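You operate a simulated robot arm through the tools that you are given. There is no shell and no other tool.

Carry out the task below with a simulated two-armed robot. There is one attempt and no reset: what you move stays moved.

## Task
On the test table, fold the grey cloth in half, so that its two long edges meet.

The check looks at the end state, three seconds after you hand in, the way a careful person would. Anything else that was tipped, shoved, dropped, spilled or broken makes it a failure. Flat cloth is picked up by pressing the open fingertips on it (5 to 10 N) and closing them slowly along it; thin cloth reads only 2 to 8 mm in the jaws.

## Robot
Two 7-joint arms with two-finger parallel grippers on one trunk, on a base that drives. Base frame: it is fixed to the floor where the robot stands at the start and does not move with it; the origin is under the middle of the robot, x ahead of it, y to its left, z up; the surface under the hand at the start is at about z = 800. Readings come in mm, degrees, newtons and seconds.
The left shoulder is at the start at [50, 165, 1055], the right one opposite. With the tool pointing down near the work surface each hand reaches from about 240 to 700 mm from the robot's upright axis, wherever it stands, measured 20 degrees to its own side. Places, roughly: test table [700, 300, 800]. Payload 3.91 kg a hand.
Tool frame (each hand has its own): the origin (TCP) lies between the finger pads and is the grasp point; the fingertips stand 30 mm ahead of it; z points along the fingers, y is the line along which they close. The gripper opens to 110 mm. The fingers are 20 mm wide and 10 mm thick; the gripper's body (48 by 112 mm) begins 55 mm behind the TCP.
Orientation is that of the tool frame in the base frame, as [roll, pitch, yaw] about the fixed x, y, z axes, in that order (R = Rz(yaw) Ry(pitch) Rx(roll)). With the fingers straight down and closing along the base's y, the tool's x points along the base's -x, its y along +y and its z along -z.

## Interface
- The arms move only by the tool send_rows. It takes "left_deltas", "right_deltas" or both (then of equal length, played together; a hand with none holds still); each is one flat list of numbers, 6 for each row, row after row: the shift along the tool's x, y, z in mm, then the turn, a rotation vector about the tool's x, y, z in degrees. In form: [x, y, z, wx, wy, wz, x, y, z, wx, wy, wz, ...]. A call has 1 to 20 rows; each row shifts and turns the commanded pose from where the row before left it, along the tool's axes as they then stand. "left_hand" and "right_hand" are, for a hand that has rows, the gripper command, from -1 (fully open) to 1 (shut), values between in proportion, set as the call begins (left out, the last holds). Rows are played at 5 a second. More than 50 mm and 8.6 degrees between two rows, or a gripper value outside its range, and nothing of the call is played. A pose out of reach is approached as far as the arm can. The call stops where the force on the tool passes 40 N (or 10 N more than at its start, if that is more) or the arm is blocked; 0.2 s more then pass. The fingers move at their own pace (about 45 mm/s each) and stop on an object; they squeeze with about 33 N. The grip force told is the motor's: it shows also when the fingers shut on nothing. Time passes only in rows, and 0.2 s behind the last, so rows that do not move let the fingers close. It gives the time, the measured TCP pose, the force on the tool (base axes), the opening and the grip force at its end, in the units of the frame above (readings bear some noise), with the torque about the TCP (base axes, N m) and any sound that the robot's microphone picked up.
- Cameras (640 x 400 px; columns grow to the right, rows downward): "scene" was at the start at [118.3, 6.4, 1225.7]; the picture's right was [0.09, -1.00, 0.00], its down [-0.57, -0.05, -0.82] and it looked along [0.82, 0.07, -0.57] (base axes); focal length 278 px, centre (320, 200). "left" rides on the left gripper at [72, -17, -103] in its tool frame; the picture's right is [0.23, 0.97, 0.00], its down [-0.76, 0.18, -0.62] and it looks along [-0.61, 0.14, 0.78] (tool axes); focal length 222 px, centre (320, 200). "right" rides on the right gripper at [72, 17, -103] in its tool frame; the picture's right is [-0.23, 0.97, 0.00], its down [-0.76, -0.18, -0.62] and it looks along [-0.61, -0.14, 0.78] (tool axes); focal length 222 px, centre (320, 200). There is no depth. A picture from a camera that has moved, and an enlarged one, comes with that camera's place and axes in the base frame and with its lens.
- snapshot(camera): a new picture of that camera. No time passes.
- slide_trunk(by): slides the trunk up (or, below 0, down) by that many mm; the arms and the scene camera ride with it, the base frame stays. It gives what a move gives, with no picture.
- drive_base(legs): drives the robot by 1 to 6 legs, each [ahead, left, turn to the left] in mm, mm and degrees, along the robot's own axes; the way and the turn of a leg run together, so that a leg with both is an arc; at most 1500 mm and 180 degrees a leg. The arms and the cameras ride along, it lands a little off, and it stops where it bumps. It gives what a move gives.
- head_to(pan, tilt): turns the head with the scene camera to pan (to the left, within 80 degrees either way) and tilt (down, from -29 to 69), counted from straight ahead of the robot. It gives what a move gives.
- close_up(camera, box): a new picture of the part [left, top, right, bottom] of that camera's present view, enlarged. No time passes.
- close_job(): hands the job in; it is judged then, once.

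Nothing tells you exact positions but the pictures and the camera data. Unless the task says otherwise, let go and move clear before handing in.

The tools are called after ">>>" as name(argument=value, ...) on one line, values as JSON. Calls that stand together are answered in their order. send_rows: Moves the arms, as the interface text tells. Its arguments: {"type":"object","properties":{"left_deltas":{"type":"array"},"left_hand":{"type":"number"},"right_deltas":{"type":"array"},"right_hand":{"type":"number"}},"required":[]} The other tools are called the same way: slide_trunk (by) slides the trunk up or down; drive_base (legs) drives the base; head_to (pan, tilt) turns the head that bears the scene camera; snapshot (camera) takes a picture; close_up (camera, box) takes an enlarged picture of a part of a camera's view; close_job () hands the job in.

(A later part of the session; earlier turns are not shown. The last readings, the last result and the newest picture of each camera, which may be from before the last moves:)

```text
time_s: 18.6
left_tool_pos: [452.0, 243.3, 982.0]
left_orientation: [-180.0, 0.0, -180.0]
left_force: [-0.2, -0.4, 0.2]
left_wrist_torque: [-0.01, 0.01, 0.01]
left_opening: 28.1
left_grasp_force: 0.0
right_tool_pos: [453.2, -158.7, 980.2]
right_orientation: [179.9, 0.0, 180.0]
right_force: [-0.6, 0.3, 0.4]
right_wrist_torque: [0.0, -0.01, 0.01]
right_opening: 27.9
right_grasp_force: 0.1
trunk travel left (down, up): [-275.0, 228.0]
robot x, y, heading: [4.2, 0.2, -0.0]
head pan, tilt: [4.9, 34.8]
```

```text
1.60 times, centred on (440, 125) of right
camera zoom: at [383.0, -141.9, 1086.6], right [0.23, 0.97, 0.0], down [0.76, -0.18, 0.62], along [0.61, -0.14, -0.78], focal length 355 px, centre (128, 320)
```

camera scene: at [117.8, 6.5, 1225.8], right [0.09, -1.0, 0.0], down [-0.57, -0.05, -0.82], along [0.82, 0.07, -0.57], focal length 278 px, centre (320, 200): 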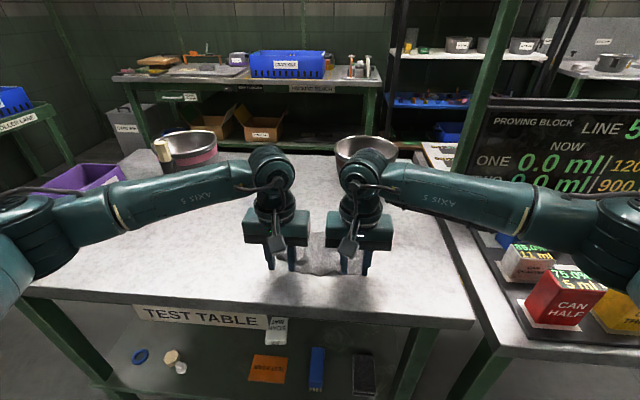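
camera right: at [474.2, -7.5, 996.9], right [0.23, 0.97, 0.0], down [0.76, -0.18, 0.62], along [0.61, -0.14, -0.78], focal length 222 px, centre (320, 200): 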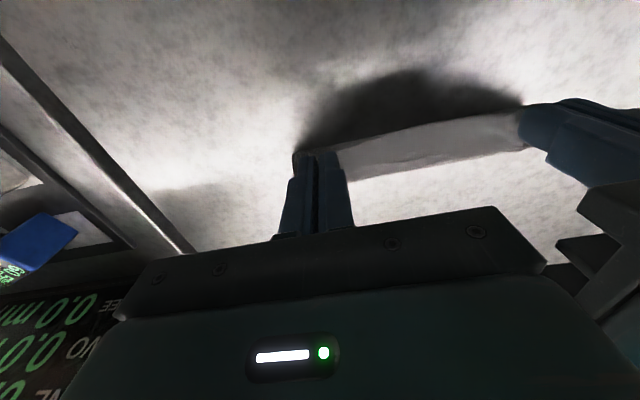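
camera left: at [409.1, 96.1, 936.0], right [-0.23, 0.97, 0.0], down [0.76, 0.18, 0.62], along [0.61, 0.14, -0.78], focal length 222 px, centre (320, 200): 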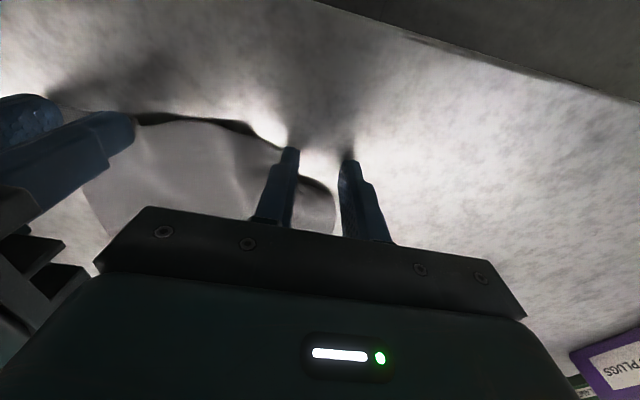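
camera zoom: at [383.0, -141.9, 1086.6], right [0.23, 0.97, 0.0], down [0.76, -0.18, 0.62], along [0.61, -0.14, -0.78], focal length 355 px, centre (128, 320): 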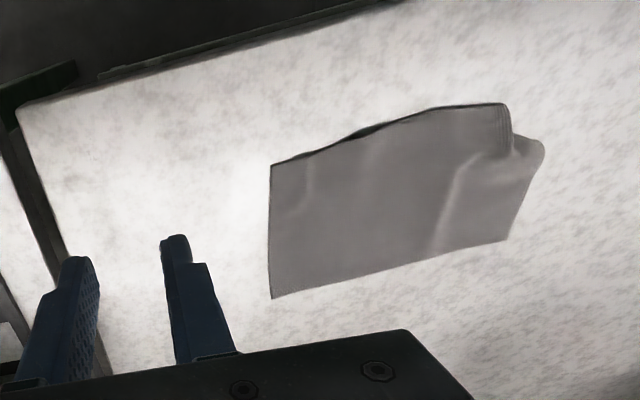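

The near-left corner has tucked under itself; the rest lies fairly flat. I'll turn both grippers by 90° so they close across the edge (along x), then use the left hand to lift the near edge and free that corner.

>>> send_rows(left_deltas=[0, 0, 0, 0, 0, 8.2, 0, 0, 0, 0, 0, 8.2, 0, 0, 0, 0, 0, 8.2, 0, 0, 0, 0, 0, 8.2, 0, 0, 0, 0, 0, 8.2, 0, 0, 0, 0, 0, 8.2, 0, 0, 0, 0, 0, 8.2, 0, 0, 0, 0, 0, 8.2, 0, 0, 0, 0, 0, 8.2, 0, 0, 0, 0, 0, 8.2, 0, 0, 0, 0, 0, 8.0, 0, 0, 0, 0, 0, 0], right_deltas=[0, 0, 0, 0, 0, -8.2, 0, 0, 0, 0, 0, -8.2, 0, 0, 0, 0, 0, -8.2, 0, 0, 0, 0, 0, -8.2, 0, 0, 0, 0, 0, -8.2, 0, 0, 0, 0, 0, -8.2, 0, 0, 0, 0, 0, -8.2, 0, 0, 0, 0, 0, -8.2, 0, 0, 0, 0, 0, -8.2, 0, 0, 0, 0, 0, -8.2, 0, 0, 0, 0, 0, -8.0, 0, 0, 0, 0, 0, 0])

>>> snapshot(camera="left")

>>> snapshot(camera="scene")

```text
time_s: 21.2
left_tool_pos: [451.3, 243.1, 980.7]
left_orientation: [-180.0, 0.1, 136.3]
left_force: [0.8, 0.8, 0.5]
left_wrist_torque: [0.02, 0.0, 0.01]
left_opening: 28.2
left_grasp_force: 0.0
left hand out of reach, approached as far as the arm can: row 6, 7, 8, 9, 10, 11
right_tool_pos: [386.3, -130.4, 942.4]
right_orientation: [-179.5, -0.2, -109.8]
right_force: [0.5, 0.3, 0.6]
right_wrist_torque: [0.04, -0.02, -0.01]
right_opening: 28.1
right_grasp_force: 0.1
right hand out of reach, approached as far as the arm can: row 8, 9, 10, 11
trunk travel left (down, up): [-275.0, 228.0]
robot x, y, heading: [0.7, 0.9, -0.1]
head pan, tilt: [4.9, 34.8]
```

```text
taken
camera left: at [387.5, 280.6, 1086.0], right [0.51, 0.86, 0.0], down [0.67, -0.4, 0.62], along [0.54, -0.32, -0.78], focal length 222 px, centre (320, 200)
```

left: 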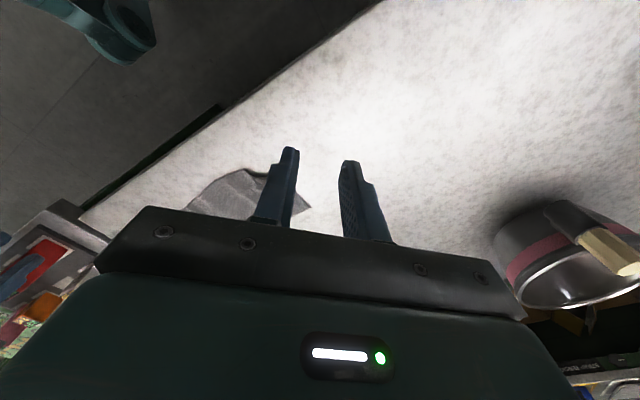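

```text
taken
camera scene: at [118.3, 6.6, 1225.7], right [0.09, -1.0, 0.0], down [-0.57, -0.05, -0.82], along [0.82, 0.07, -0.57], focal length 278 px, centre (320, 200)
```

scene: 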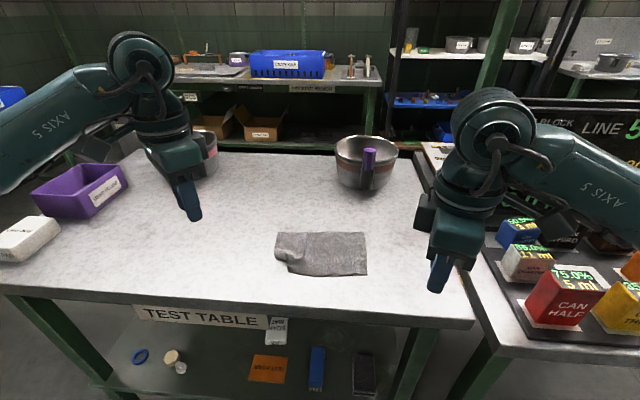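

The outward turn hits a joint limit. I'll turn back and try the other direction (cameras inward).

>>> send_rows(left_deltas=[0, 0, 0, 0, 0, -8.2, 0, 0, 0, 0, 0, -8.2, 0, 0, 0, 0, 0, -8.2, 0, 0, 0, 0, 0, -8.2, 0, 0, 0, 0, 0, -8.2, 0, 0, 0, 0, 0, -8.2, 0, 0, 0, 0, 0, -8.2, 0, 0, 0, 0, 0, -8.2, 0, 0, 0, 0, 0, -8.2, 0, 0, 0, 0, 0, -8.2, 0, 0, 0, 0, 0, -8.0, 0, 0, 0, 0, 0, 0], right_deltas=[0, 0, 0, 0, 0, 8.2, 0, 0, 0, 0, 0, 8.2, 0, 0, 0, 0, 0, 8.2, 0, 0, 0, 0, 0, 8.2, 0, 0, 0, 0, 0, 8.2, 0, 0, 0, 0, 0, 8.2, 0, 0, 0, 0, 0, 8.2, 0, 0, 0, 0, 0, 8.2, 0, 0, 0, 0, 0, 8.2, 0, 0, 0, 0, 0, 8.2, 0, 0, 0, 0, 0, 8.0, 0, 0, 0, 0, 0, 0])

```text
time_s: 23.8
left_tool_pos: [451.6, 243.7, 981.0]
left_orientation: [-180.0, 0.0, -133.7]
left_force: [0.3, 0.2, -0.3]
left_wrist_torque: [0.01, 0.02, -0.04]
left_opening: 28.1
left_grasp_force: 0.2
right_tool_pos: [387.1, -131.1, 942.1]
right_orientation: [-179.9, 0.6, 160.1]
right_force: [0.6, -0.6, 0.7]
right_wrist_torque: [0.05, -0.04, -0.02]
right_opening: 28.0
right_grasp_force: 0.0
trunk travel left (down, up): [-275.0, 228.0]
robot x, y, heading: [-3.5, 0.3, 0.1]
head pan, tilt: [4.9, 34.8]
```

Turning inward works so far. I'll continue to a full 90° for both.

>>> send_rows(left_deltas=[0, 0, 0, 0, 0, -7.3, 0, 0, 0, 0, 0, -7.3, 0, 0, 0, 0, 0, -7.3, 0, 0, 0, 0, 0, -7.3, 0, 0, 0, 0, 0, -7.3, 0, 0, 0, 0, 0, -7.2, 0, 0, 0, 0, 0, 0, 0, 0, 0, 0, 0, 0, 0, 0, 0, 0, 0, 0, 0, 0, 0, 0, 0, 0], right_deltas=[-8, 3, -5, 0, 0, 7.8, -8, 3, -5, 0, 0, 7.8, -8, 3, -5, 0, 0, 7.8, -8, 3, -5, 0, 0, 7.8, 0, 0, -5, 0, 0, 7.8, 0, 0, 0, 0, 0, 7.8, 0, 0, 0, 0, 0, 7.8, 0, 0, 0, 0, 0, 7.8, 0, 0, 0, 0, 0, 7.6, 0, 0, 0, 0, 0, 0])

```text
time_s: 26.0
left_tool_pos: [451.6, 242.4, 980.5]
left_orientation: [180.0, 0.1, -89.9]
left_force: [0.1, -0.1, -0.1]
left_wrist_torque: [-0.01, 0.01, -0.05]
left_opening: 28.0
left_grasp_force: 0.1
right_tool_pos: [420.0, -135.1, 968.1]
right_orientation: [179.6, 0.4, 90.2]
right_force: [-0.5, 0.3, 0.4]
right_wrist_torque: [0.0, 0.0, 0.01]
right_opening: 28.0
right_grasp_force: 0.0
trunk travel left (down, up): [-275.0, 228.0]
robot x, y, heading: [-0.4, -0.0, 0.1]
head pan, tilt: [4.9, 34.8]
```

Both grippers are now closing along x. I'll bring the left hand over the near edge at about y 86, next to the tucked corner.

>>> send_rows(left_deltas=[19.6, -5.7, 15, 0, 0, 0, 19.6, -5.7, 15, 0, 0, 0, 19.6, -5.7, 15, 0, 0, 0, 19.6, -5.7, 15, 0, 0, 0, 19.6, -5.7, 15, 0, 0, 0, 19.6, -5.7, 15, 0, 0, 0, 19.6, -5.7, 15, 0, 0, 0, 19.6, -5.7, 15, 0, 0, 0, 0, 0, 10, 0, 0, 0, 0, 0, 10, 0, 0, 0, 0, 0, 0, 0, 0, 0])

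>>> snapshot(camera="left")

>>> close_up(camera="scene", box=[240, 190, 400, 290])

>>> snapshot(camera="scene")

```text
time_s: 28.4
left_tool_pos: [495.8, 86.7, 841.5]
left_orientation: [-180.0, 0.0, -90.0]
left_force: [-0.2, 0.5, 0.1]
left_wrist_torque: [-0.01, 0.03, -0.01]
left_opening: 28.1
left_grasp_force: 0.1
right_tool_pos: [420.6, -136.1, 967.2]
right_orientation: [179.6, 0.4, 90.3]
right_force: [-1.0, -0.5, 0.1]
right_wrist_torque: [0.02, 0.01, 0.0]
right_opening: 28.0
right_grasp_force: 0.0
trunk travel left (down, up): [-275.0, 228.0]
robot x, y, heading: [3.5, 3.7, -0.0]
head pan, tilt: [4.9, 34.8]
```

```text
taken
camera left: at [512.6, 13.8, 945.9], right [-0.97, -0.23, 0.0], down [-0.18, 0.76, 0.62], along [-0.14, 0.61, -0.78], focal length 222 px, centre (320, 200)
```

left: 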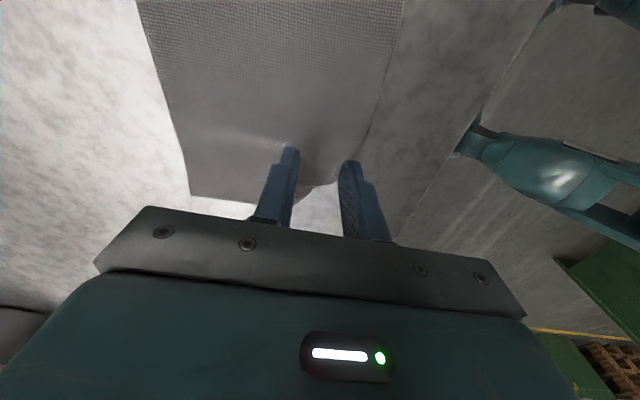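

```text
4.00 times, centred on (320, 240) of scene
camera zoom: at [118.3, 6.4, 1225.7], right [0.09, -1.0, 0.0], down [-0.57, -0.05, -0.82], along [0.82, 0.07, -0.57], focal length 1113 px, centre (320, 40)
```

zoom: 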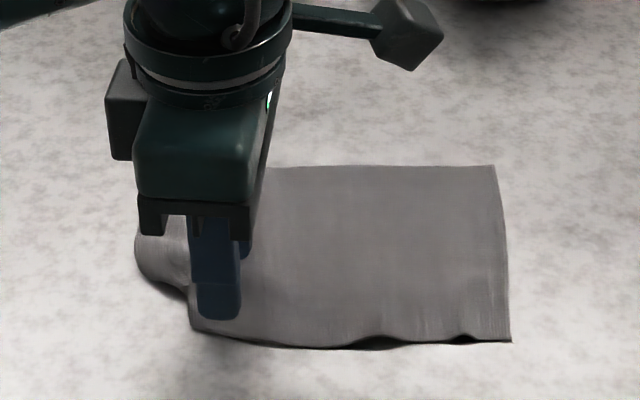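

```text
taken
camera scene: at [118.3, 6.4, 1225.7], right [0.09, -1.0, 0.0], down [-0.57, -0.05, -0.82], along [0.82, 0.07, -0.57], focal length 278 px, centre (320, 200)
```

scene: 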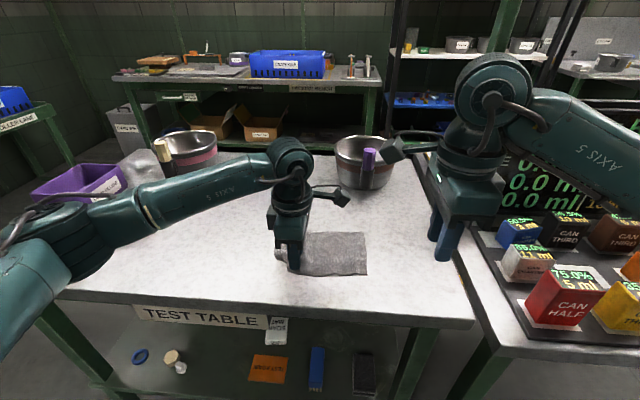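

The flap is probably tucked under this spot, so I'll shift inward to y ≈ 60 where there is only one layer, then descend to contact.

>>> send_rows(left_deltas=[13, 0.5, 0, 0, 0, 0, 13, 0, 0, 0, 0, 0, 0, 0, 4, 0, 0, 0, 0, 0, 3, 0, 0, 0, 0, 0, 1, 0, 0, 0, 0, 0, 0, 0, 0, 0])

>>> close_up(camera="left", box=[120, 0, 440, 200])

>>> close_up(camera="scene", box=[240, 190, 400, 290])

```text
time_s: 29.8
left_tool_pos: [495.9, 60.2, 833.5]
left_orientation: [-179.9, 0.0, -90.0]
left_force: [0.1, -0.2, 0.2]
left_wrist_torque: [-0.02, 0.03, 0.01]
left_opening: 28.1
left_grasp_force: 0.0
right_tool_pos: [420.2, -136.5, 967.6]
right_orientation: [179.6, 0.3, 90.3]
right_force: [0.1, 0.3, -0.2]
right_wrist_torque: [0.0, 0.01, 0.03]
right_opening: 27.9
right_grasp_force: 0.0
trunk travel left (down, up): [-275.0, 228.0]
robot x, y, heading: [-2.5, -2.1, -0.2]
head pan, tilt: [4.9, 34.8]
```

```text
2.00 times, centred on (280, 100) of left
camera zoom: at [512.9, -12.5, 937.8], right [-0.97, -0.23, 0.0], down [-0.18, 0.76, 0.62], along [-0.14, 0.61, -0.78], focal length 444 px, centre (400, 400)
```

zoom: 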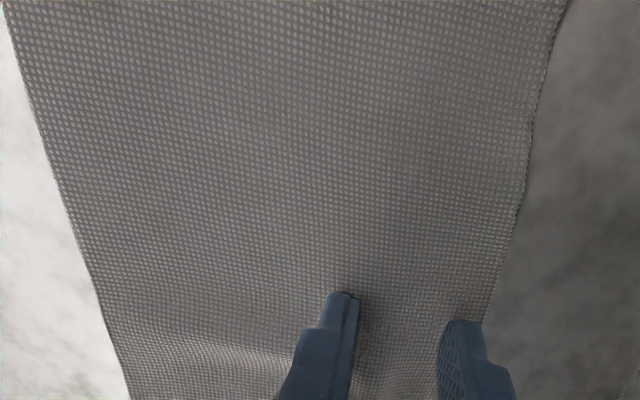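

```text
4.00 times, centred on (320, 240) of scene
camera zoom: at [118.3, 6.4, 1225.7], right [0.09, -1.0, 0.0], down [-0.57, -0.05, -0.82], along [0.82, 0.07, -0.57], focal length 1113 px, centre (320, 40)
```

zoom: 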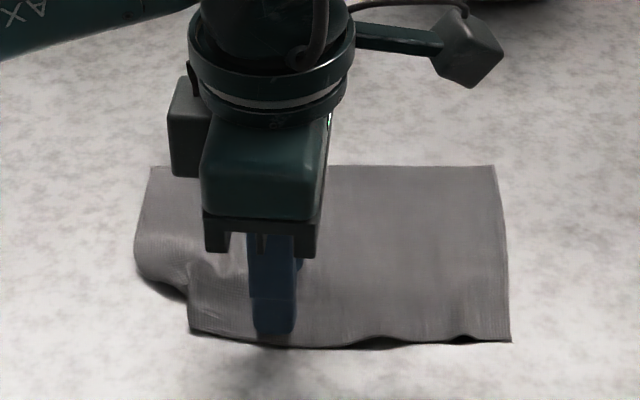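

The near finger sits right on the edge and the other one inside. I'll lower to contact.

>>> send_rows(left_deltas=[0, 0, 1, 0, 0, 0, 0, 0, 0.8, 0, 0, 0, 0, 0, 0, 0, 0, 0])

>>> send_rows(left_deltas=[0, 0, 0.7, 0, 0, 0, 0, 0, 0, 0, 0, 0])

```text
time_s: 30.6
left_tool_pos: [496.9, 60.1, 832.8]
left_orientation: [180.0, 0.0, -90.0]
left_force: [0.0, -0.4, -0.4]
left_wrist_torque: [0.03, 0.01, -0.04]
left_opening: 28.1
left_grasp_force: 0.1
right_tool_pos: [419.5, -135.3, 967.3]
right_orientation: [179.6, 0.3, 90.3]
right_force: [0.0, 0.1, -0.2]
right_wrist_torque: [0.02, 0.01, 0.03]
right_opening: 28.2
right_grasp_force: 0.1
trunk travel left (down, up): [-275.0, 228.0]
robot x, y, heading: [-0.1, -1.6, -0.1]
head pan, tilt: [4.9, 34.8]
```

```text
time_s: 31.2
left_tool_pos: [496.6, 60.4, 831.3]
left_orientation: [180.0, 0.0, -90.0]
left_force: [-0.5, 0.2, 1.6]
left_wrist_torque: [-0.01, 0.01, 0.05]
left_opening: 27.9
left_grasp_force: 0.4
right_tool_pos: [419.4, -136.3, 967.4]
right_orientation: [179.6, 0.5, 90.3]
right_force: [0.2, 0.0, 1.2]
right_wrist_torque: [0.0, 0.03, -0.02]
right_opening: 28.1
right_grasp_force: 0.0
trunk travel left (down, up): [-275.0, 228.0]
robot x, y, heading: [-1.7, 0.0, -0.0]
head pan, tilt: [4.9, 34.8]
```

>>> send_rows(left_deltas=[0, 0, 0.8, 0, 0, 0, 0, 0, 0, 0, 0, 0])

>>> send_rows(left_deltas=[0, 0, 0, 0, 0, 0], left_hand=0.57)

>>> send_rows(left_deltas=[0, 0, 0, 0, 0, 0], left_hand=0.65)

>>> close_up(camera="left", box=[200, 80, 440, 230])

```text
time_s: 31.8
left_tool_pos: [497.0, 60.7, 831.3]
left_orientation: [-179.9, 0.0, -89.9]
left_force: [-0.9, 0.6, 7.2]
left_wrist_torque: [0.02, 0.13, 0.07]
left_opening: 28.3
left_grasp_force: 0.4
right_tool_pos: [419.2, -136.2, 968.1]
right_orientation: [179.6, 0.3, 90.2]
right_force: [-0.3, -0.1, 0.1]
right_wrist_torque: [-0.06, -0.01, -0.03]
right_opening: 28.0
right_grasp_force: 0.0
trunk travel left (down, up): [-275.0, 228.0]
robot x, y, heading: [0.4, 2.5, -0.0]
head pan, tilt: [4.9, 34.8]
```

```text
time_s: 32.2
left_tool_pos: [496.5, 60.4, 831.3]
left_orientation: [-179.8, -0.1, -90.0]
left_force: [1.1, 0.1, 8.2]
left_wrist_torque: [-0.02, 0.08, 0.02]
left_opening: 22.6
left_grasp_force: 0.1
right_tool_pos: [419.9, -136.2, 967.6]
right_orientation: [179.6, 0.5, 90.3]
right_force: [0.1, -0.1, 0.3]
right_wrist_torque: [-0.01, -0.01, 0.0]
right_opening: 28.4
right_grasp_force: 0.0
trunk travel left (down, up): [-275.0, 228.0]
robot x, y, heading: [1.4, -2.6, -0.1]
head pan, tilt: [4.9, 34.8]
```

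```text
time_s: 32.6
left_tool_pos: [496.0, 60.8, 831.5]
left_orientation: [-179.9, -0.1, -90.0]
left_force: [-1.5, -0.1, 10.0]
left_wrist_torque: [-0.02, 0.16, -0.02]
left_opening: 19.7
left_grasp_force: 1.3
right_tool_pos: [419.3, -135.3, 969.1]
right_orientation: [179.6, 0.4, 90.3]
right_force: [-0.1, 0.3, 0.9]
right_wrist_torque: [0.01, 0.01, -0.01]
right_opening: 28.2
right_grasp_force: 0.0
trunk travel left (down, up): [-275.0, 228.0]
robot x, y, heading: [0.0, 0.1, -0.0]
head pan, tilt: [4.9, 34.8]
```

```text
2.67 times, centred on (320, 155) of left
camera zoom: at [512.6, -12.5, 935.5], right [-0.97, -0.23, 0.0], down [-0.18, 0.76, 0.62], along [-0.14, 0.61, -0.78], focal length 592 px, centre (320, 320)
```

zoom: 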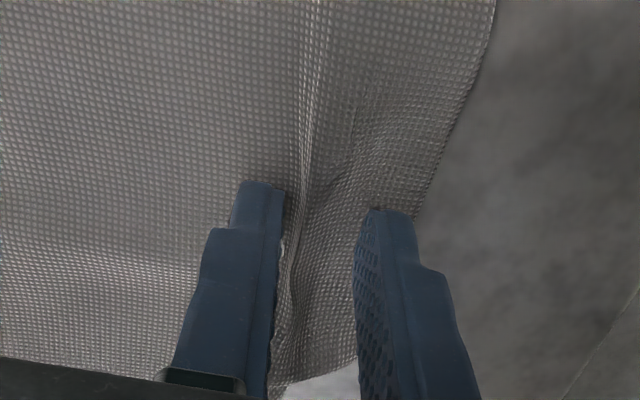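

A clean ridge parallel to the edge is forming. I'll finish closing slowly.

>>> send_rows(left_deltas=[0, 0, -0.2, 0, 0, 0], left_hand=0.74)

>>> send_rows(left_deltas=[0, 0, 0, 0, 0, 0], left_hand=0.83)

>>> send_rows(left_deltas=[0, 0, 0, 0, 0, 0], left_hand=0.92)

>>> send_rows(left_deltas=[0, 0, 0, 0, 0, 0, 0, 0, 0, 0, 0, 0, 0, 0, 0, 0, 0, 0], left_hand=1)

>>> close_up(camera="left", box=[200, 80, 440, 230])

```text
time_s: 33.0
left_tool_pos: [496.0, 59.4, 831.9]
left_orientation: [-179.9, 0.0, -90.0]
left_force: [0.5, 0.4, 9.8]
left_wrist_torque: [-0.01, 0.11, 0.0]
left_opening: 13.6
left_grasp_force: 0.1
right_tool_pos: [419.7, -137.0, 967.5]
right_orientation: [179.6, 0.3, 90.3]
right_force: [0.3, -0.6, 0.5]
right_wrist_torque: [0.01, -0.01, 0.01]
right_opening: 27.9
right_grasp_force: 0.0
trunk travel left (down, up): [-275.0, 228.0]
robot x, y, heading: [-1.8, 2.0, 0.2]
head pan, tilt: [4.9, 34.8]
```

```text
time_s: 33.4
left_tool_pos: [497.1, 59.8, 831.6]
left_orientation: [-179.9, 0.0, -90.1]
left_force: [1.1, -0.6, 9.2]
left_wrist_torque: [0.0, 0.01, -0.01]
left_opening: 9.0
left_grasp_force: 0.0
right_tool_pos: [419.5, -136.2, 967.6]
right_orientation: [179.6, 0.4, 90.3]
right_force: [0.4, 0.5, -0.2]
right_wrist_torque: [0.0, -0.02, 0.02]
right_opening: 28.1
right_grasp_force: 0.0
trunk travel left (down, up): [-275.0, 228.0]
robot x, y, heading: [1.6, 1.8, -0.1]
head pan, tilt: [4.9, 34.8]
```

```text
time_s: 33.8
left_tool_pos: [496.7, 59.5, 831.6]
left_orientation: [-179.9, 0.0, -89.9]
left_force: [0.0, -0.6, 8.2]
left_wrist_torque: [-0.01, 0.04, -0.02]
left_opening: 4.2
left_grasp_force: 0.2
right_tool_pos: [419.3, -137.1, 967.5]
right_orientation: [179.6, 0.4, 90.3]
right_force: [1.2, -0.3, -0.3]
right_wrist_torque: [0.02, 0.03, 0.02]
right_opening: 28.0
right_grasp_force: 0.1
trunk travel left (down, up): [-275.0, 228.0]
robot x, y, heading: [-0.8, -0.5, 0.2]
head pan, tilt: [4.9, 34.8]
```

```text
time_s: 34.6
left_tool_pos: [496.4, 58.7, 832.6]
left_orientation: [180.0, 0.0, -90.0]
left_force: [-1.4, -0.4, 7.4]
left_wrist_torque: [-0.02, 0.08, 0.03]
left_opening: 2.3
left_grasp_force: 33.5
right_tool_pos: [420.4, -136.2, 968.0]
right_orientation: [179.6, 0.5, 90.3]
right_force: [-0.3, -0.5, 0.4]
right_wrist_torque: [0.03, 0.0, 0.04]
right_opening: 28.3
right_grasp_force: 0.1
trunk travel left (down, up): [-275.0, 228.0]
robot x, y, heading: [-2.6, -0.6, 0.2]
head pan, tilt: [4.9, 34.8]
```

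```text
2.67 times, centred on (320, 155) of left
camera zoom: at [512.3, -12.5, 935.4], right [-0.97, -0.23, 0.0], down [-0.18, 0.76, 0.62], along [-0.14, 0.61, -0.78], focal length 592 px, centre (320, 320)
```

zoom: 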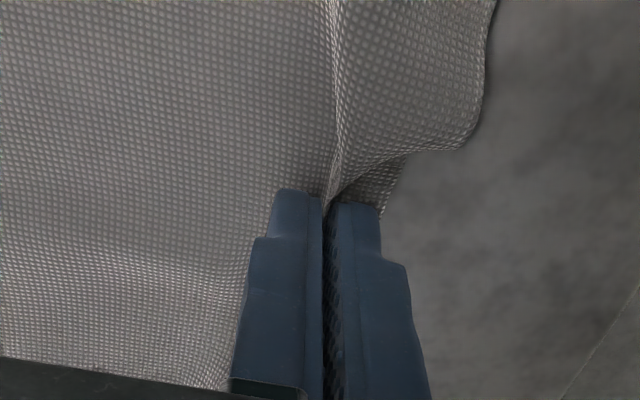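

The left hand has the edge. I'll lift it to about 65 mm so the tucked corner can spring free.

>>> send_rows(left_deltas=[0, 0, -5, 0, 0, 0, 0, -1, -10, 0, 0, 0, 0, -2, -10, 0, 0, 0, 0, -3, -10, 0, 0, 0, 0, -3, -10, 0, 0, 0, 0, -3, -10, 0, 0, 0, 0, -3, -10, 0, 0, 0, 0, 0, 0, 0, 0, 0, 0, 0, 0, 0, 0, 0])

>>> close_up(camera="scene", box=[220, 180, 412, 300])

>>> snapshot(camera="left")

>>> snapshot(camera="right")

```text
time_s: 36.6
left_tool_pos: [512.4, 59.7, 895.5]
left_orientation: [-179.8, 0.0, -89.9]
left_force: [-0.1, 1.0, -0.1]
left_wrist_torque: [0.0, 0.01, -0.02]
left_opening: 1.9
left_grasp_force: 33.2
right_tool_pos: [419.8, -136.2, 966.8]
right_orientation: [179.7, 0.4, 90.3]
right_force: [0.4, 0.0, -1.0]
right_wrist_torque: [-0.02, 0.0, -0.01]
right_opening: 27.9
right_grasp_force: 0.1
trunk travel left (down, up): [-275.0, 228.0]
robot x, y, heading: [2.5, -2.9, 0.1]
head pan, tilt: [4.9, 34.8]
```

```text
3.33 times, centred on (316, 240) of scene
camera zoom: at [118.3, 6.4, 1225.7], right [0.09, -1.0, 0.0], down [-0.57, -0.05, -0.82], along [0.82, 0.07, -0.57], focal length 927 px, centre (333, 67)
```

zoom: 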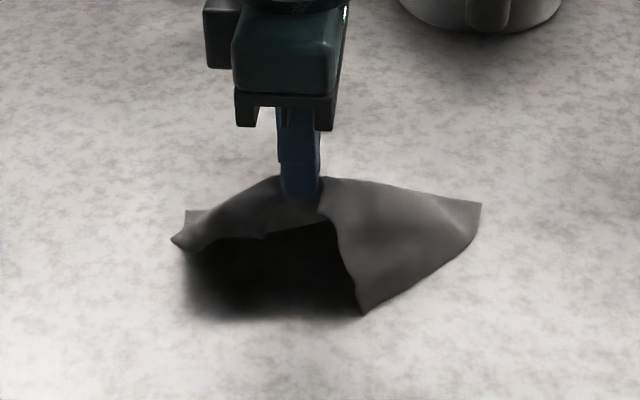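

```text
taken
camera left: at [528.7, -12.6, 999.8], right [-0.97, -0.23, 0.0], down [-0.18, 0.76, 0.62], along [-0.14, 0.61, -0.78], focal length 222 px, centre (320, 200)
```

left: 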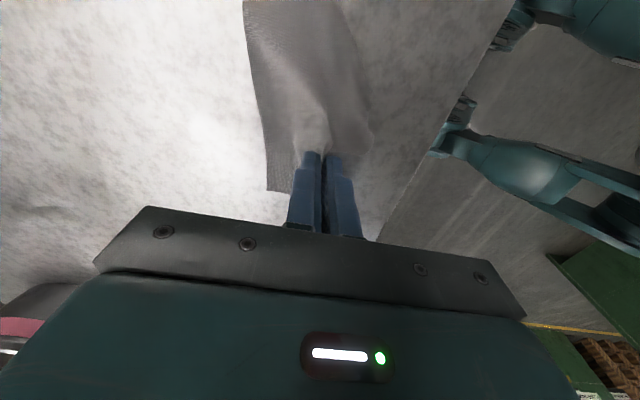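

```text
taken
camera right: at [436.2, -63.2, 1073.2], right [0.97, -0.22, 0.01], down [-0.18, -0.76, 0.63], along [-0.13, -0.61, -0.78], focal length 222 px, centre (320, 200)
```

right: 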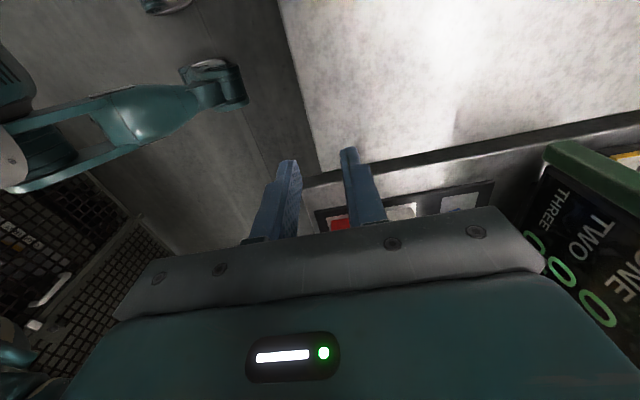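

The edge is up but it's unclear whether the corner has freed. I'll raise it more so the left side hangs open.

>>> send_rows(left_deltas=[0, -2, -12, 0, 0, 0, 0, -2, -12, 0, 0, 0, 0, -2, -12, 0, 0, 0, 0, -2, -12, 0, 0, 0, 0, 0, 0, 0, 0, 0, 0, 0, 0, 0, 0, 0])

>>> close_up(camera="scene", box=[220, 180, 412, 300])

>>> close_up(camera="left", box=[200, 0, 440, 150])

```text
time_s: 38.0
left_tool_pos: [520.0, 61.2, 943.6]
left_orientation: [179.9, 0.1, -89.9]
left_force: [0.3, 0.1, 0.2]
left_wrist_torque: [0.0, 0.01, -0.02]
left_opening: 2.0
left_grasp_force: 32.7
right_tool_pos: [420.3, -136.1, 967.3]
right_orientation: [179.6, 0.5, 90.3]
right_force: [-0.9, 0.4, -0.4]
right_wrist_torque: [0.0, -0.01, -0.02]
right_opening: 28.2
right_grasp_force: 0.1
trunk travel left (down, up): [-275.0, 228.0]
robot x, y, heading: [-0.3, 0.8, 0.1]
head pan, tilt: [4.9, 34.8]
```

```text
3.33 times, centred on (316, 240) of scene
camera zoom: at [118.3, 6.4, 1225.7], right [0.09, -1.0, 0.0], down [-0.57, -0.05, -0.82], along [0.82, 0.07, -0.57], focal length 927 px, centre (333, 67)
```

zoom: 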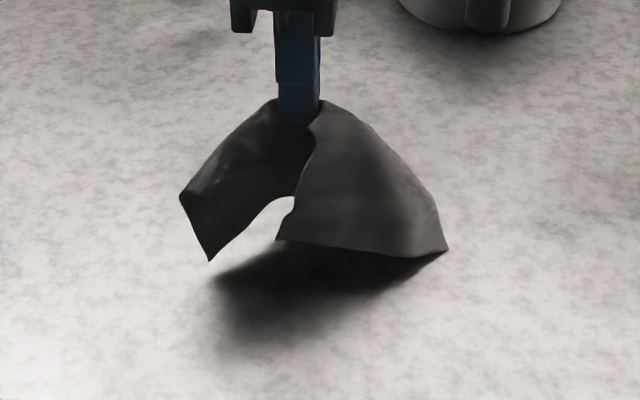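

```text
2.67 times, centred on (320, 75) of left
camera zoom: at [536.8, -12.1, 1047.6], right [-0.97, -0.23, 0.0], down [-0.18, 0.76, 0.62], along [-0.14, 0.61, -0.78], focal length 592 px, centre (320, 533)
```

zoom: 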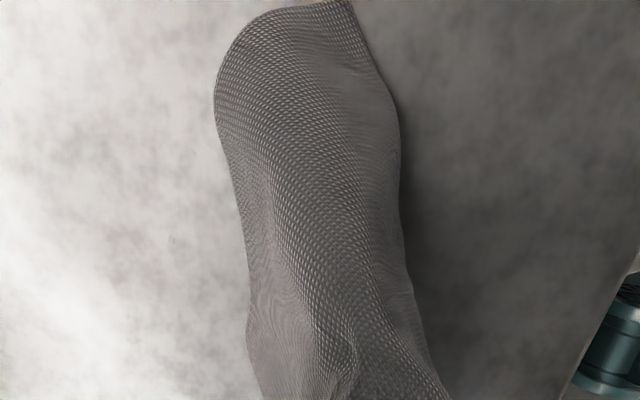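

The tucked corner is free and hangs outward now. I'll lower back along the same path and watch how the cloth lays down.

>>> send_rows(left_deltas=[0, 2, 12, 0, 0, 0, 0, 2, 12, 0, 0, 0, 0, 2, 12, 0, 0, 0, 0, 2, 12, 0, 0, 0, 0, 0, 0, 0, 0, 0])

>>> close_up(camera="scene", box=[220, 180, 412, 300])

>>> snapshot(camera="left")

```text
time_s: 39.2
left_tool_pos: [511.1, 59.3, 896.3]
left_orientation: [-179.9, -0.1, -90.0]
left_force: [0.2, -0.2, 0.1]
left_wrist_torque: [0.03, 0.0, -0.01]
left_opening: 2.3
left_grasp_force: 32.9
right_tool_pos: [419.6, -135.0, 967.8]
right_orientation: [179.5, 0.5, 90.2]
right_force: [0.0, 0.4, -0.7]
right_wrist_torque: [0.03, -0.01, 0.03]
right_opening: 28.0
right_grasp_force: 0.1
trunk travel left (down, up): [-275.0, 228.0]
robot x, y, heading: [-2.7, 0.6, 0.0]
head pan, tilt: [4.9, 34.8]
```

```text
3.33 times, centred on (316, 240) of scene
camera zoom: at [118.3, 6.4, 1225.7], right [0.09, -1.0, 0.0], down [-0.57, -0.05, -0.82], along [0.82, 0.07, -0.57], focal length 927 px, centre (333, 67)
```

zoom: 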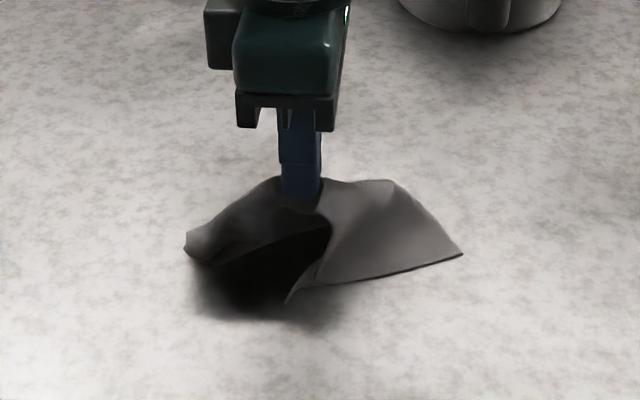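

```text
taken
camera left: at [528.1, -13.3, 999.8], right [-0.97, -0.23, 0.0], down [-0.18, 0.76, 0.62], along [-0.14, 0.61, -0.78], focal length 222 px, centre (320, 200)
```

left: 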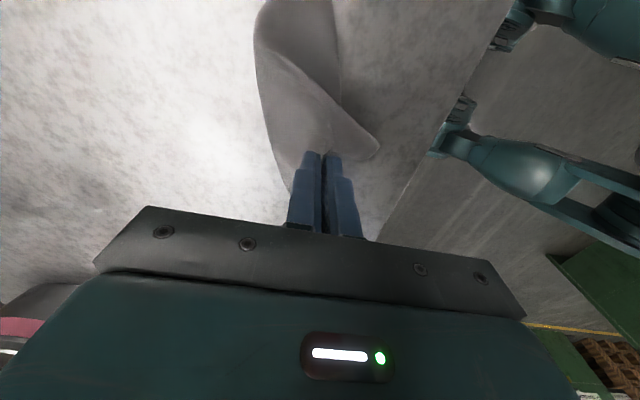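

The cloth hangs as a tent and a one-hand lay-down would tuck corners again. I'll lift it fully clear to see how it hangs, so the right hand can take a second corner in the air.

>>> send_rows(left_deltas=[0, 0, -20, 0, 0, 0, 0, 0, -20, 0, 0, 0, 0, 0, -20, 0, 0, 0, 0, 0, -20, 0, 0, 0, 0, 0, -20, 0, 0, 0, 0, 0, -20, 0, 0, 0, 0, 0, -10, 0, 0, 0, 0, 0, 0, 0, 0, 0, 0, 0, 0, 0, 0, 0, 0, 0, 0, 0, 0, 0])

>>> close_up(camera="scene", box=[200, 100, 440, 250])

>>> snapshot(camera="left")

>>> snapshot(camera="right")

```text
time_s: 41.4
left_tool_pos: [512.0, 59.8, 1026.0]
left_orientation: [-180.0, 0.0, -90.0]
left_force: [0.2, 1.1, -0.6]
left_wrist_torque: [0.01, -0.02, 0.0]
left_opening: 2.1
left_grasp_force: 33.2
right_tool_pos: [420.0, -136.5, 968.5]
right_orientation: [179.5, 0.4, 90.2]
right_force: [0.5, -0.6, -0.6]
right_wrist_torque: [0.03, 0.06, 0.02]
right_opening: 28.0
right_grasp_force: 0.1
trunk travel left (down, up): [-275.0, 228.0]
robot x, y, heading: [-0.3, 2.1, -0.1]
head pan, tilt: [4.9, 34.8]
```

```text
2.67 times, centred on (320, 175) of scene
camera zoom: at [118.3, 6.4, 1225.7], right [0.09, -1.0, 0.0], down [-0.57, -0.05, -0.82], along [0.82, 0.07, -0.57], focal length 742 px, centre (320, 267)
```

zoom: 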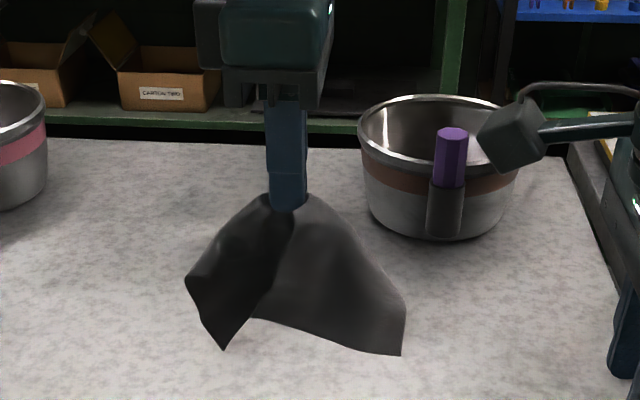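

```text
taken
camera left: at [527.5, -12.1, 1130.6], right [-0.97, -0.23, 0.0], down [-0.18, 0.76, 0.62], along [-0.14, 0.61, -0.78], focal length 222 px, centre (320, 200)
```

left: 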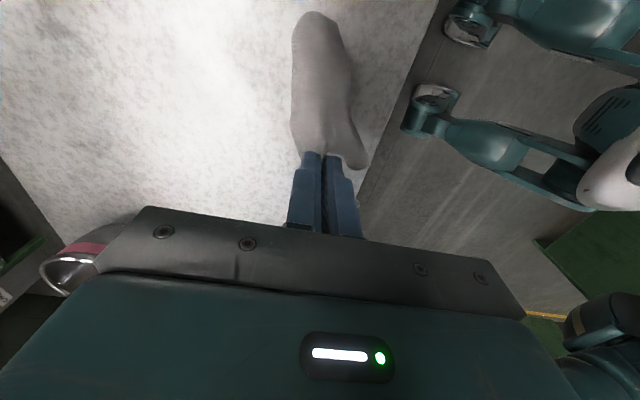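

```text
taken
camera right: at [436.2, -63.2, 1073.2], right [0.97, -0.22, 0.01], down [-0.18, -0.76, 0.63], along [-0.13, -0.61, -0.78], focal length 222 px, centre (320, 200)
```

right: 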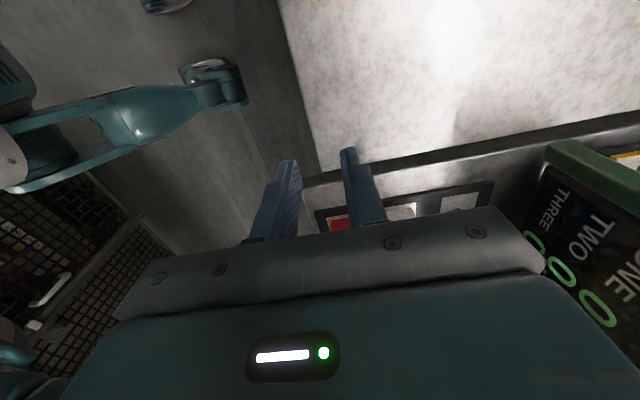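

The cloth hangs freely as two panels. I'll zoom in to identify its edges and corners before reaching with the right hand.

>>> close_up(camera="scene", box=[264, 165, 360, 240])

>>> close_up(camera="left", box=[260, 0, 420, 200])

```text
5.33 times, centred on (312, 202) of scene
camera zoom: at [118.3, 6.4, 1225.7], right [0.09, -1.0, 0.0], down [-0.57, -0.05, -0.82], along [0.82, 0.07, -0.57], focal length 1484 px, centre (363, 187)
```

zoom: 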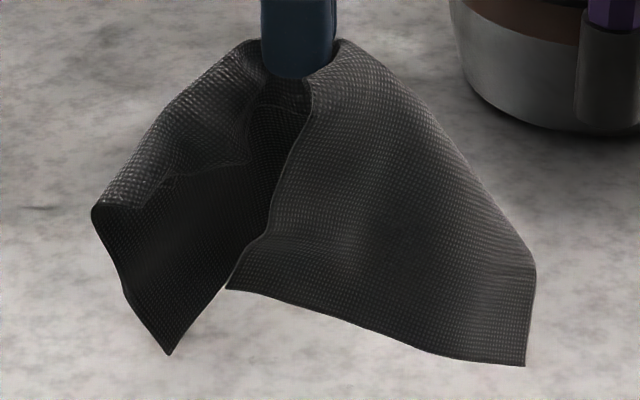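

```text
2.00 times, centred on (340, 100) of left
camera zoom: at [527.5, -12.1, 1130.6], right [-0.97, -0.23, 0.0], down [-0.18, 0.76, 0.62], along [-0.14, 0.61, -0.78], focal length 444 px, centre (280, 400)
```

zoom: 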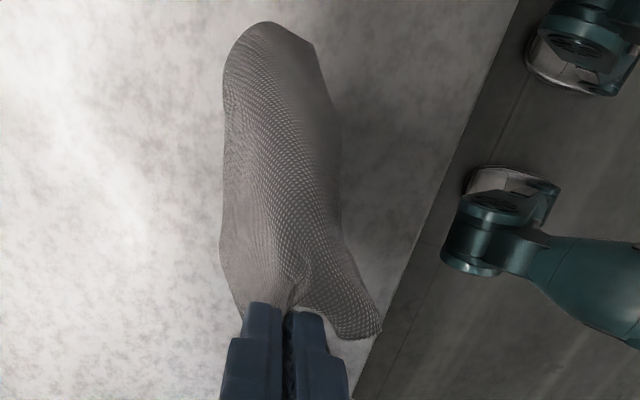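

I can now read it: the right short edge hangs at the bottom, with the far-right corner at roughly (540, −18, 855), open to the right side. I'll tilt the right hand 45° so its fingers point left-down and bring it near that corner with the fingers open.

>>> send_rows(right_deltas=[0, 0, 0, 0, 7.5, 0, 0, 0, 0, 0, 7.5, 0, 0, 0, 0, 0, 7.5, 0, 0, 0, 0, 0, 7.5, 0, 0, 0, 0, 0, 7.5, 0, 0, 0, 0, 0, 7.5, 0, 0, 0, 0, 0, 0, 0], right_hand=-0.45)

```text
time_s: 43.0
left_tool_pos: [511.2, 60.4, 1026.4]
left_orientation: [-180.0, 0.0, -90.0]
left_force: [-0.2, 0.0, -0.5]
left_wrist_torque: [0.0, -0.01, 0.03]
left_opening: 2.4
left_grasp_force: 32.5
right_tool_pos: [421.0, -136.8, 967.0]
right_orientation: [179.4, -44.7, 90.6]
right_force: [0.0, -0.1, 0.8]
right_wrist_torque: [-0.02, -0.01, 0.04]
right_opening: 80.1
right_grasp_force: 0.0
trunk travel left (down, up): [-275.0, 228.0]
robot x, y, heading: [-0.1, -0.7, 0.2]
head pan, tilt: [4.9, 34.8]
```

The tilt works. I'll move to the pre-grasp spot and look.

>>> send_rows(right_deltas=[2.3, 23, 14.4, 0, 0, 0, 2.3, 23, 14.4, 0, 0, 0, 2.3, 23, 14.4, 0, 0, 0, 2.3, 23, 14.4, 0, 0, 0, 2.3, 23, 14.4, 0, 0, 0, 0, 0, 0, 0, 0, 0])

>>> snapshot(camera="right")

>>> snapshot(camera="scene")

>>> close_up(camera="scene", box=[240, 140, 400, 240])

>>> snapshot(camera="left")

```text
time_s: 44.4
left_tool_pos: [510.9, 60.2, 1027.0]
left_orientation: [179.9, 0.1, -90.0]
left_force: [-1.0, 0.1, -0.7]
left_wrist_torque: [0.0, -0.01, 0.04]
left_opening: 2.3
left_grasp_force: 33.2
right_tool_pos: [534.8, -76.0, 924.8]
right_orientation: [179.4, -44.6, 90.6]
right_force: [0.5, -0.5, 0.8]
right_wrist_torque: [0.02, -0.02, 0.0]
right_opening: 79.8
right_grasp_force: 0.0
trunk travel left (down, up): [-275.0, 228.0]
robot x, y, heading: [-0.7, 1.0, 0.1]
head pan, tilt: [4.9, 34.8]
```

```text
taken
camera right: at [550.8, -97.6, 1050.9], right [0.98, -0.16, -0.15], down [-0.17, -0.98, -0.09], along [-0.14, 0.12, -0.98], focal length 222 px, centre (320, 200)
```

right: 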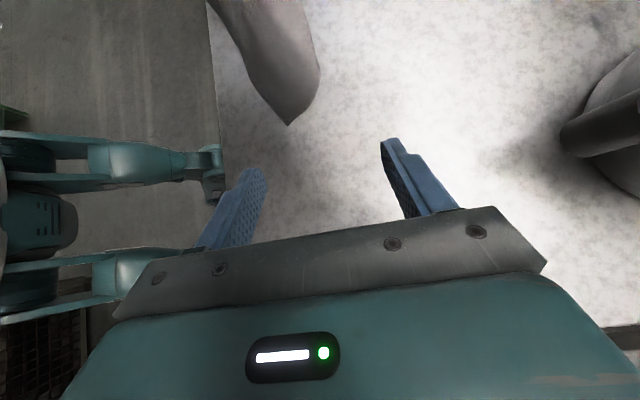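

```text
taken
camera scene: at [118.3, 6.4, 1225.7], right [0.09, -1.0, 0.0], down [-0.57, -0.05, -0.82], along [0.82, 0.07, -0.57], focal length 278 px, centre (320, 200)
```

scene: 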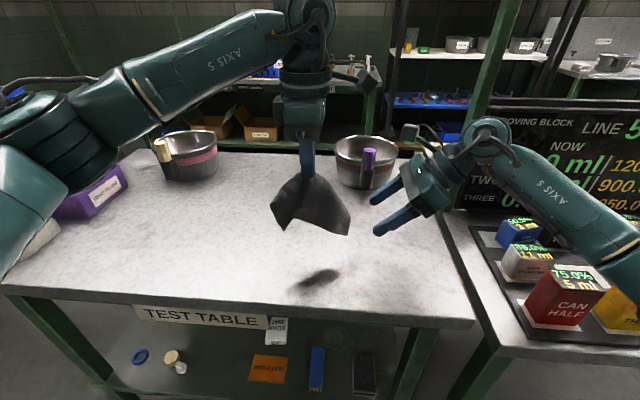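

```text
4.00 times, centred on (320, 190) of scene
camera zoom: at [118.3, 6.4, 1225.7], right [0.09, -1.0, 0.0], down [-0.57, -0.05, -0.82], along [0.82, 0.07, -0.57], focal length 1113 px, centre (320, 240)
```

zoom: 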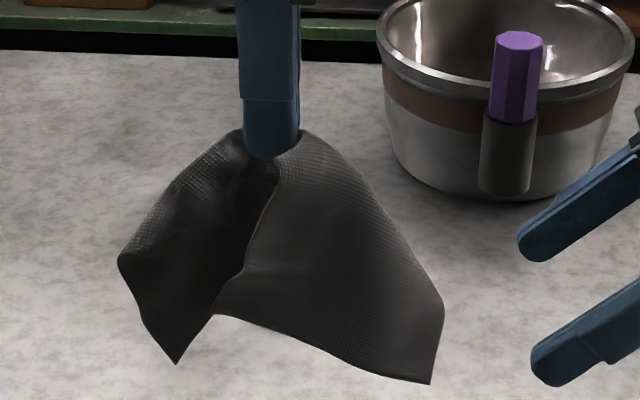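

```text
taken
camera left: at [527.5, -12.1, 1130.5], right [-0.97, -0.23, 0.0], down [-0.18, 0.76, 0.62], along [-0.14, 0.61, -0.78], focal length 222 px, centre (320, 200)
```

left: 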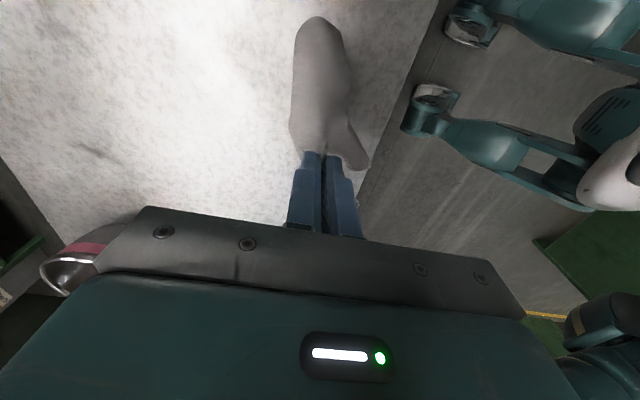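

From both cameras I place the far-right corner at about (511, −11, 876), the sheet slanting up and left from it. I'll bring the right hand nearly horizontal so the fingers straddle that corner.

>>> send_rows(right_deltas=[0, 0, 0, 0, 7.2, 0, 0, 0, 0, 0, 7.2, 0, 0, 0, 0, 0, 7.2, 0, 0, 0, 0, 0, 7.2, 0, 0, 0, 0, 0, 7.2, 0, 0, 0, 0, 0, 0, 0])

>>> snapshot(camera="right")

>>> snapshot(camera="scene")

```text
time_s: 46.0
left_tool_pos: [507.9, 63.3, 1026.9]
left_orientation: [-179.8, -0.3, -90.1]
left_force: [-0.6, 1.2, -1.4]
left_wrist_torque: [-0.02, 0.01, 0.01]
left_opening: 2.2
left_grasp_force: 33.3
right_tool_pos: [539.2, -83.1, 954.4]
right_orientation: [156.9, -79.6, 112.1]
right_force: [1.4, 0.1, -0.1]
right_wrist_torque: [0.01, 0.0, 0.03]
right_opening: 79.8
right_grasp_force: 0.0
trunk travel left (down, up): [-275.0, 228.0]
robot x, y, heading: [-1.5, 0.9, 0.0]
head pan, tilt: [4.9, 34.8]
stopped in row 6 (right hand): the arm was blocked; the commanded pose is now the measured one
```

```text
taken
camera right: at [548.8, -173.6, 1046.5], right [0.99, -0.05, -0.15], down [-0.14, -0.74, -0.66], along [-0.08, 0.67, -0.74], focal length 222 px, centre (320, 200)
```

right: 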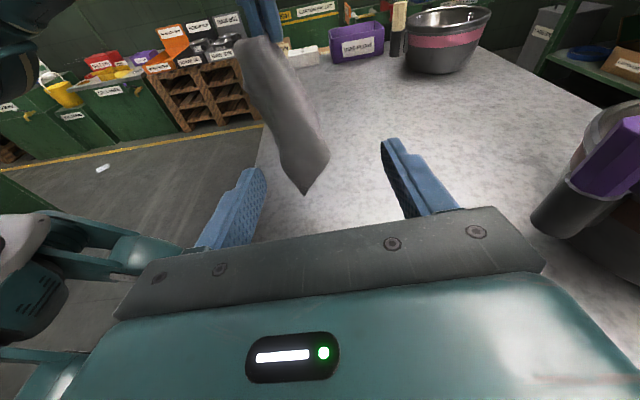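

```text
taken
camera scene: at [114.5, 11.4, 1225.3], right [0.08, -1.0, 0.01], down [-0.57, -0.05, -0.82], along [0.82, 0.07, -0.57], focal length 278 px, centre (320, 200)
```

scene: 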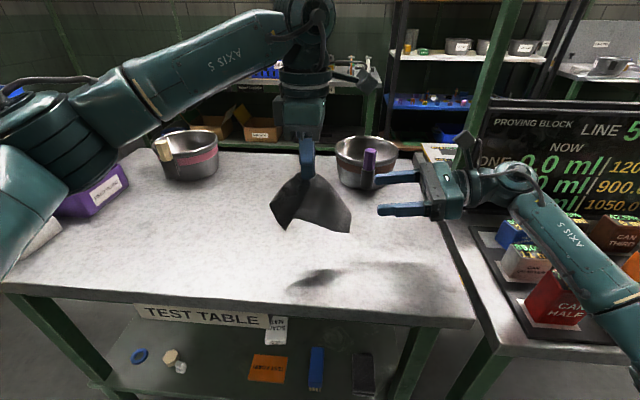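

The right arm was blocked — its forearm is low next to the red can on the neighbouring bench. I'll back out immediately by raising and untilting, then check that nothing was moved.

>>> send_rows(right_deltas=[8, 0, 0, 0, -6, 0, 8, 0, 0, 0, -6, 0, 8, 0, 0, 0, -6, 0, 8, 0, -4, 0, -6, 0, 8, 0, -4, 0, -6, 0, 8, 0, -4, 0, -5, 0, 0, 0, 0, 0, 0, 0])

>>> snapshot(camera="scene")

>>> close_up(camera="scene", box=[460, 180, 640, 380])

```text
time_s: 47.6
left_tool_pos: [510.9, 57.3, 1025.7]
left_orientation: [-179.9, 0.0, -90.0]
left_force: [0.0, 0.3, 0.5]
left_wrist_torque: [0.03, -0.03, 0.04]
left_opening: 2.0
left_grasp_force: 32.6
right_tool_pos: [537.2, -75.2, 990.6]
right_orientation: [176.7, -45.5, 91.9]
right_force: [0.4, -0.1, -0.1]
right_wrist_torque: [0.05, 0.01, -0.01]
right_opening: 79.9
right_grasp_force: 0.1
trunk travel left (down, up): [-275.0, 228.0]
robot x, y, heading: [-2.2, -2.1, -0.3]
head pan, tilt: [4.9, 34.8]
```

```text
taken
camera scene: at [118.0, 5.8, 1225.7], right [0.08, -1.0, 0.0], down [-0.57, -0.05, -0.82], along [0.82, 0.07, -0.57], focal length 278 px, centre (320, 200)
```

scene: 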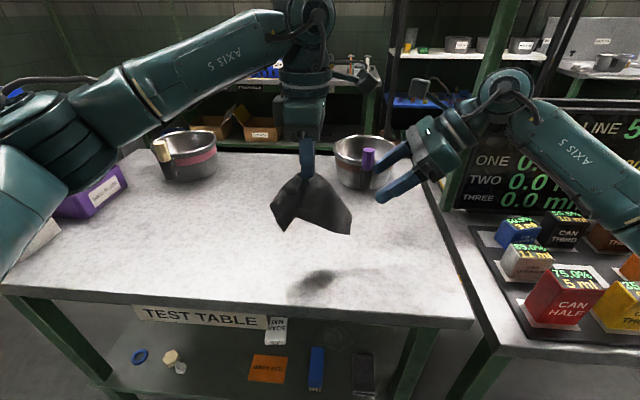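

```text
2.00 times, centred on (550, 280) of scene
camera zoom: at [118.0, 5.8, 1225.7], right [0.08, -1.0, 0.0], down [-0.57, -0.05, -0.82], along [0.82, 0.07, -0.57], focal length 556 px, centre (-140, 40)
```

zoom: 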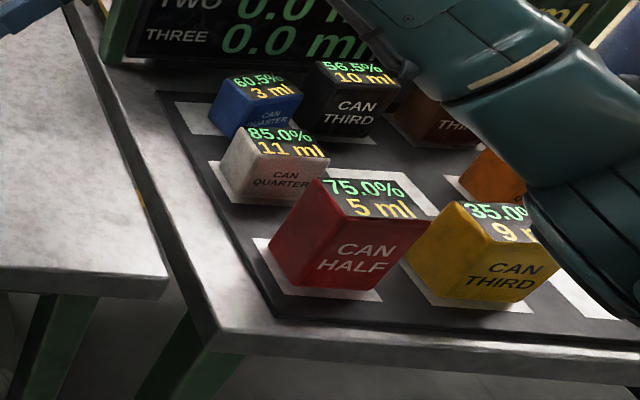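

The cans look unmoved on their pads. To get clearance, I'll raise the trunk by 150 mm so the right arm can tilt well above the neighbouring bench.

>>> slide_trunk(by=150)

>>> snapshot(camera="scene")

>>> snapshot(camera="right")

```text
time_s: 49.4
left_tool_pos: [511.9, 59.6, 1175.6]
left_orientation: [180.0, 0.0, -89.9]
left_force: [0.0, 0.4, 0.5]
left_wrist_torque: [0.0, 0.01, 0.01]
left_opening: 2.3
left_grasp_force: 32.9
right_tool_pos: [537.6, -76.2, 1141.0]
right_orientation: [176.5, -45.6, 92.0]
right_force: [0.3, 0.2, -0.3]
right_wrist_torque: [0.0, -0.01, 0.04]
right_opening: 79.7
right_grasp_force: 0.1
trunk travel left (down, up): [-425.0, 78.0]
robot x, y, heading: [0.8, -1.0, -0.5]
head pan, tilt: [4.9, 34.8]
```

```text
taken
camera scene: at [118.2, 5.8, 1375.7], right [0.08, -1.0, 0.0], down [-0.57, -0.05, -0.82], along [0.82, 0.07, -0.57], focal length 278 px, centre (320, 200)
```

scene: 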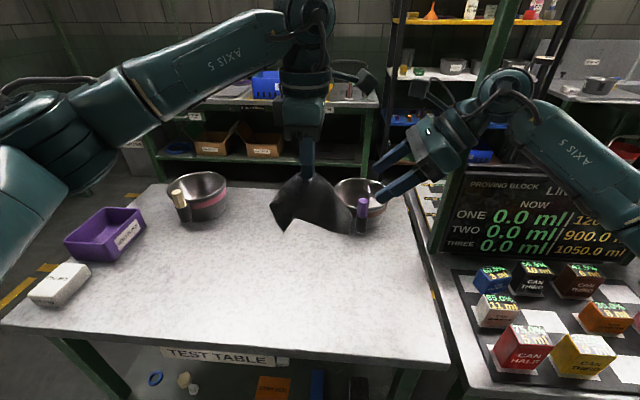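

```text
taken
camera right: at [549.6, -99.6, 1268.5], right [0.98, -0.17, -0.12], down [-0.18, -0.98, -0.12], along [-0.1, 0.14, -0.99], focal length 222 px, centre (320, 200)
```

right: 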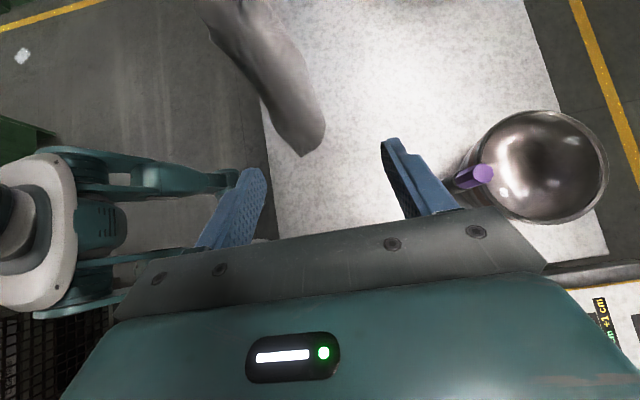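

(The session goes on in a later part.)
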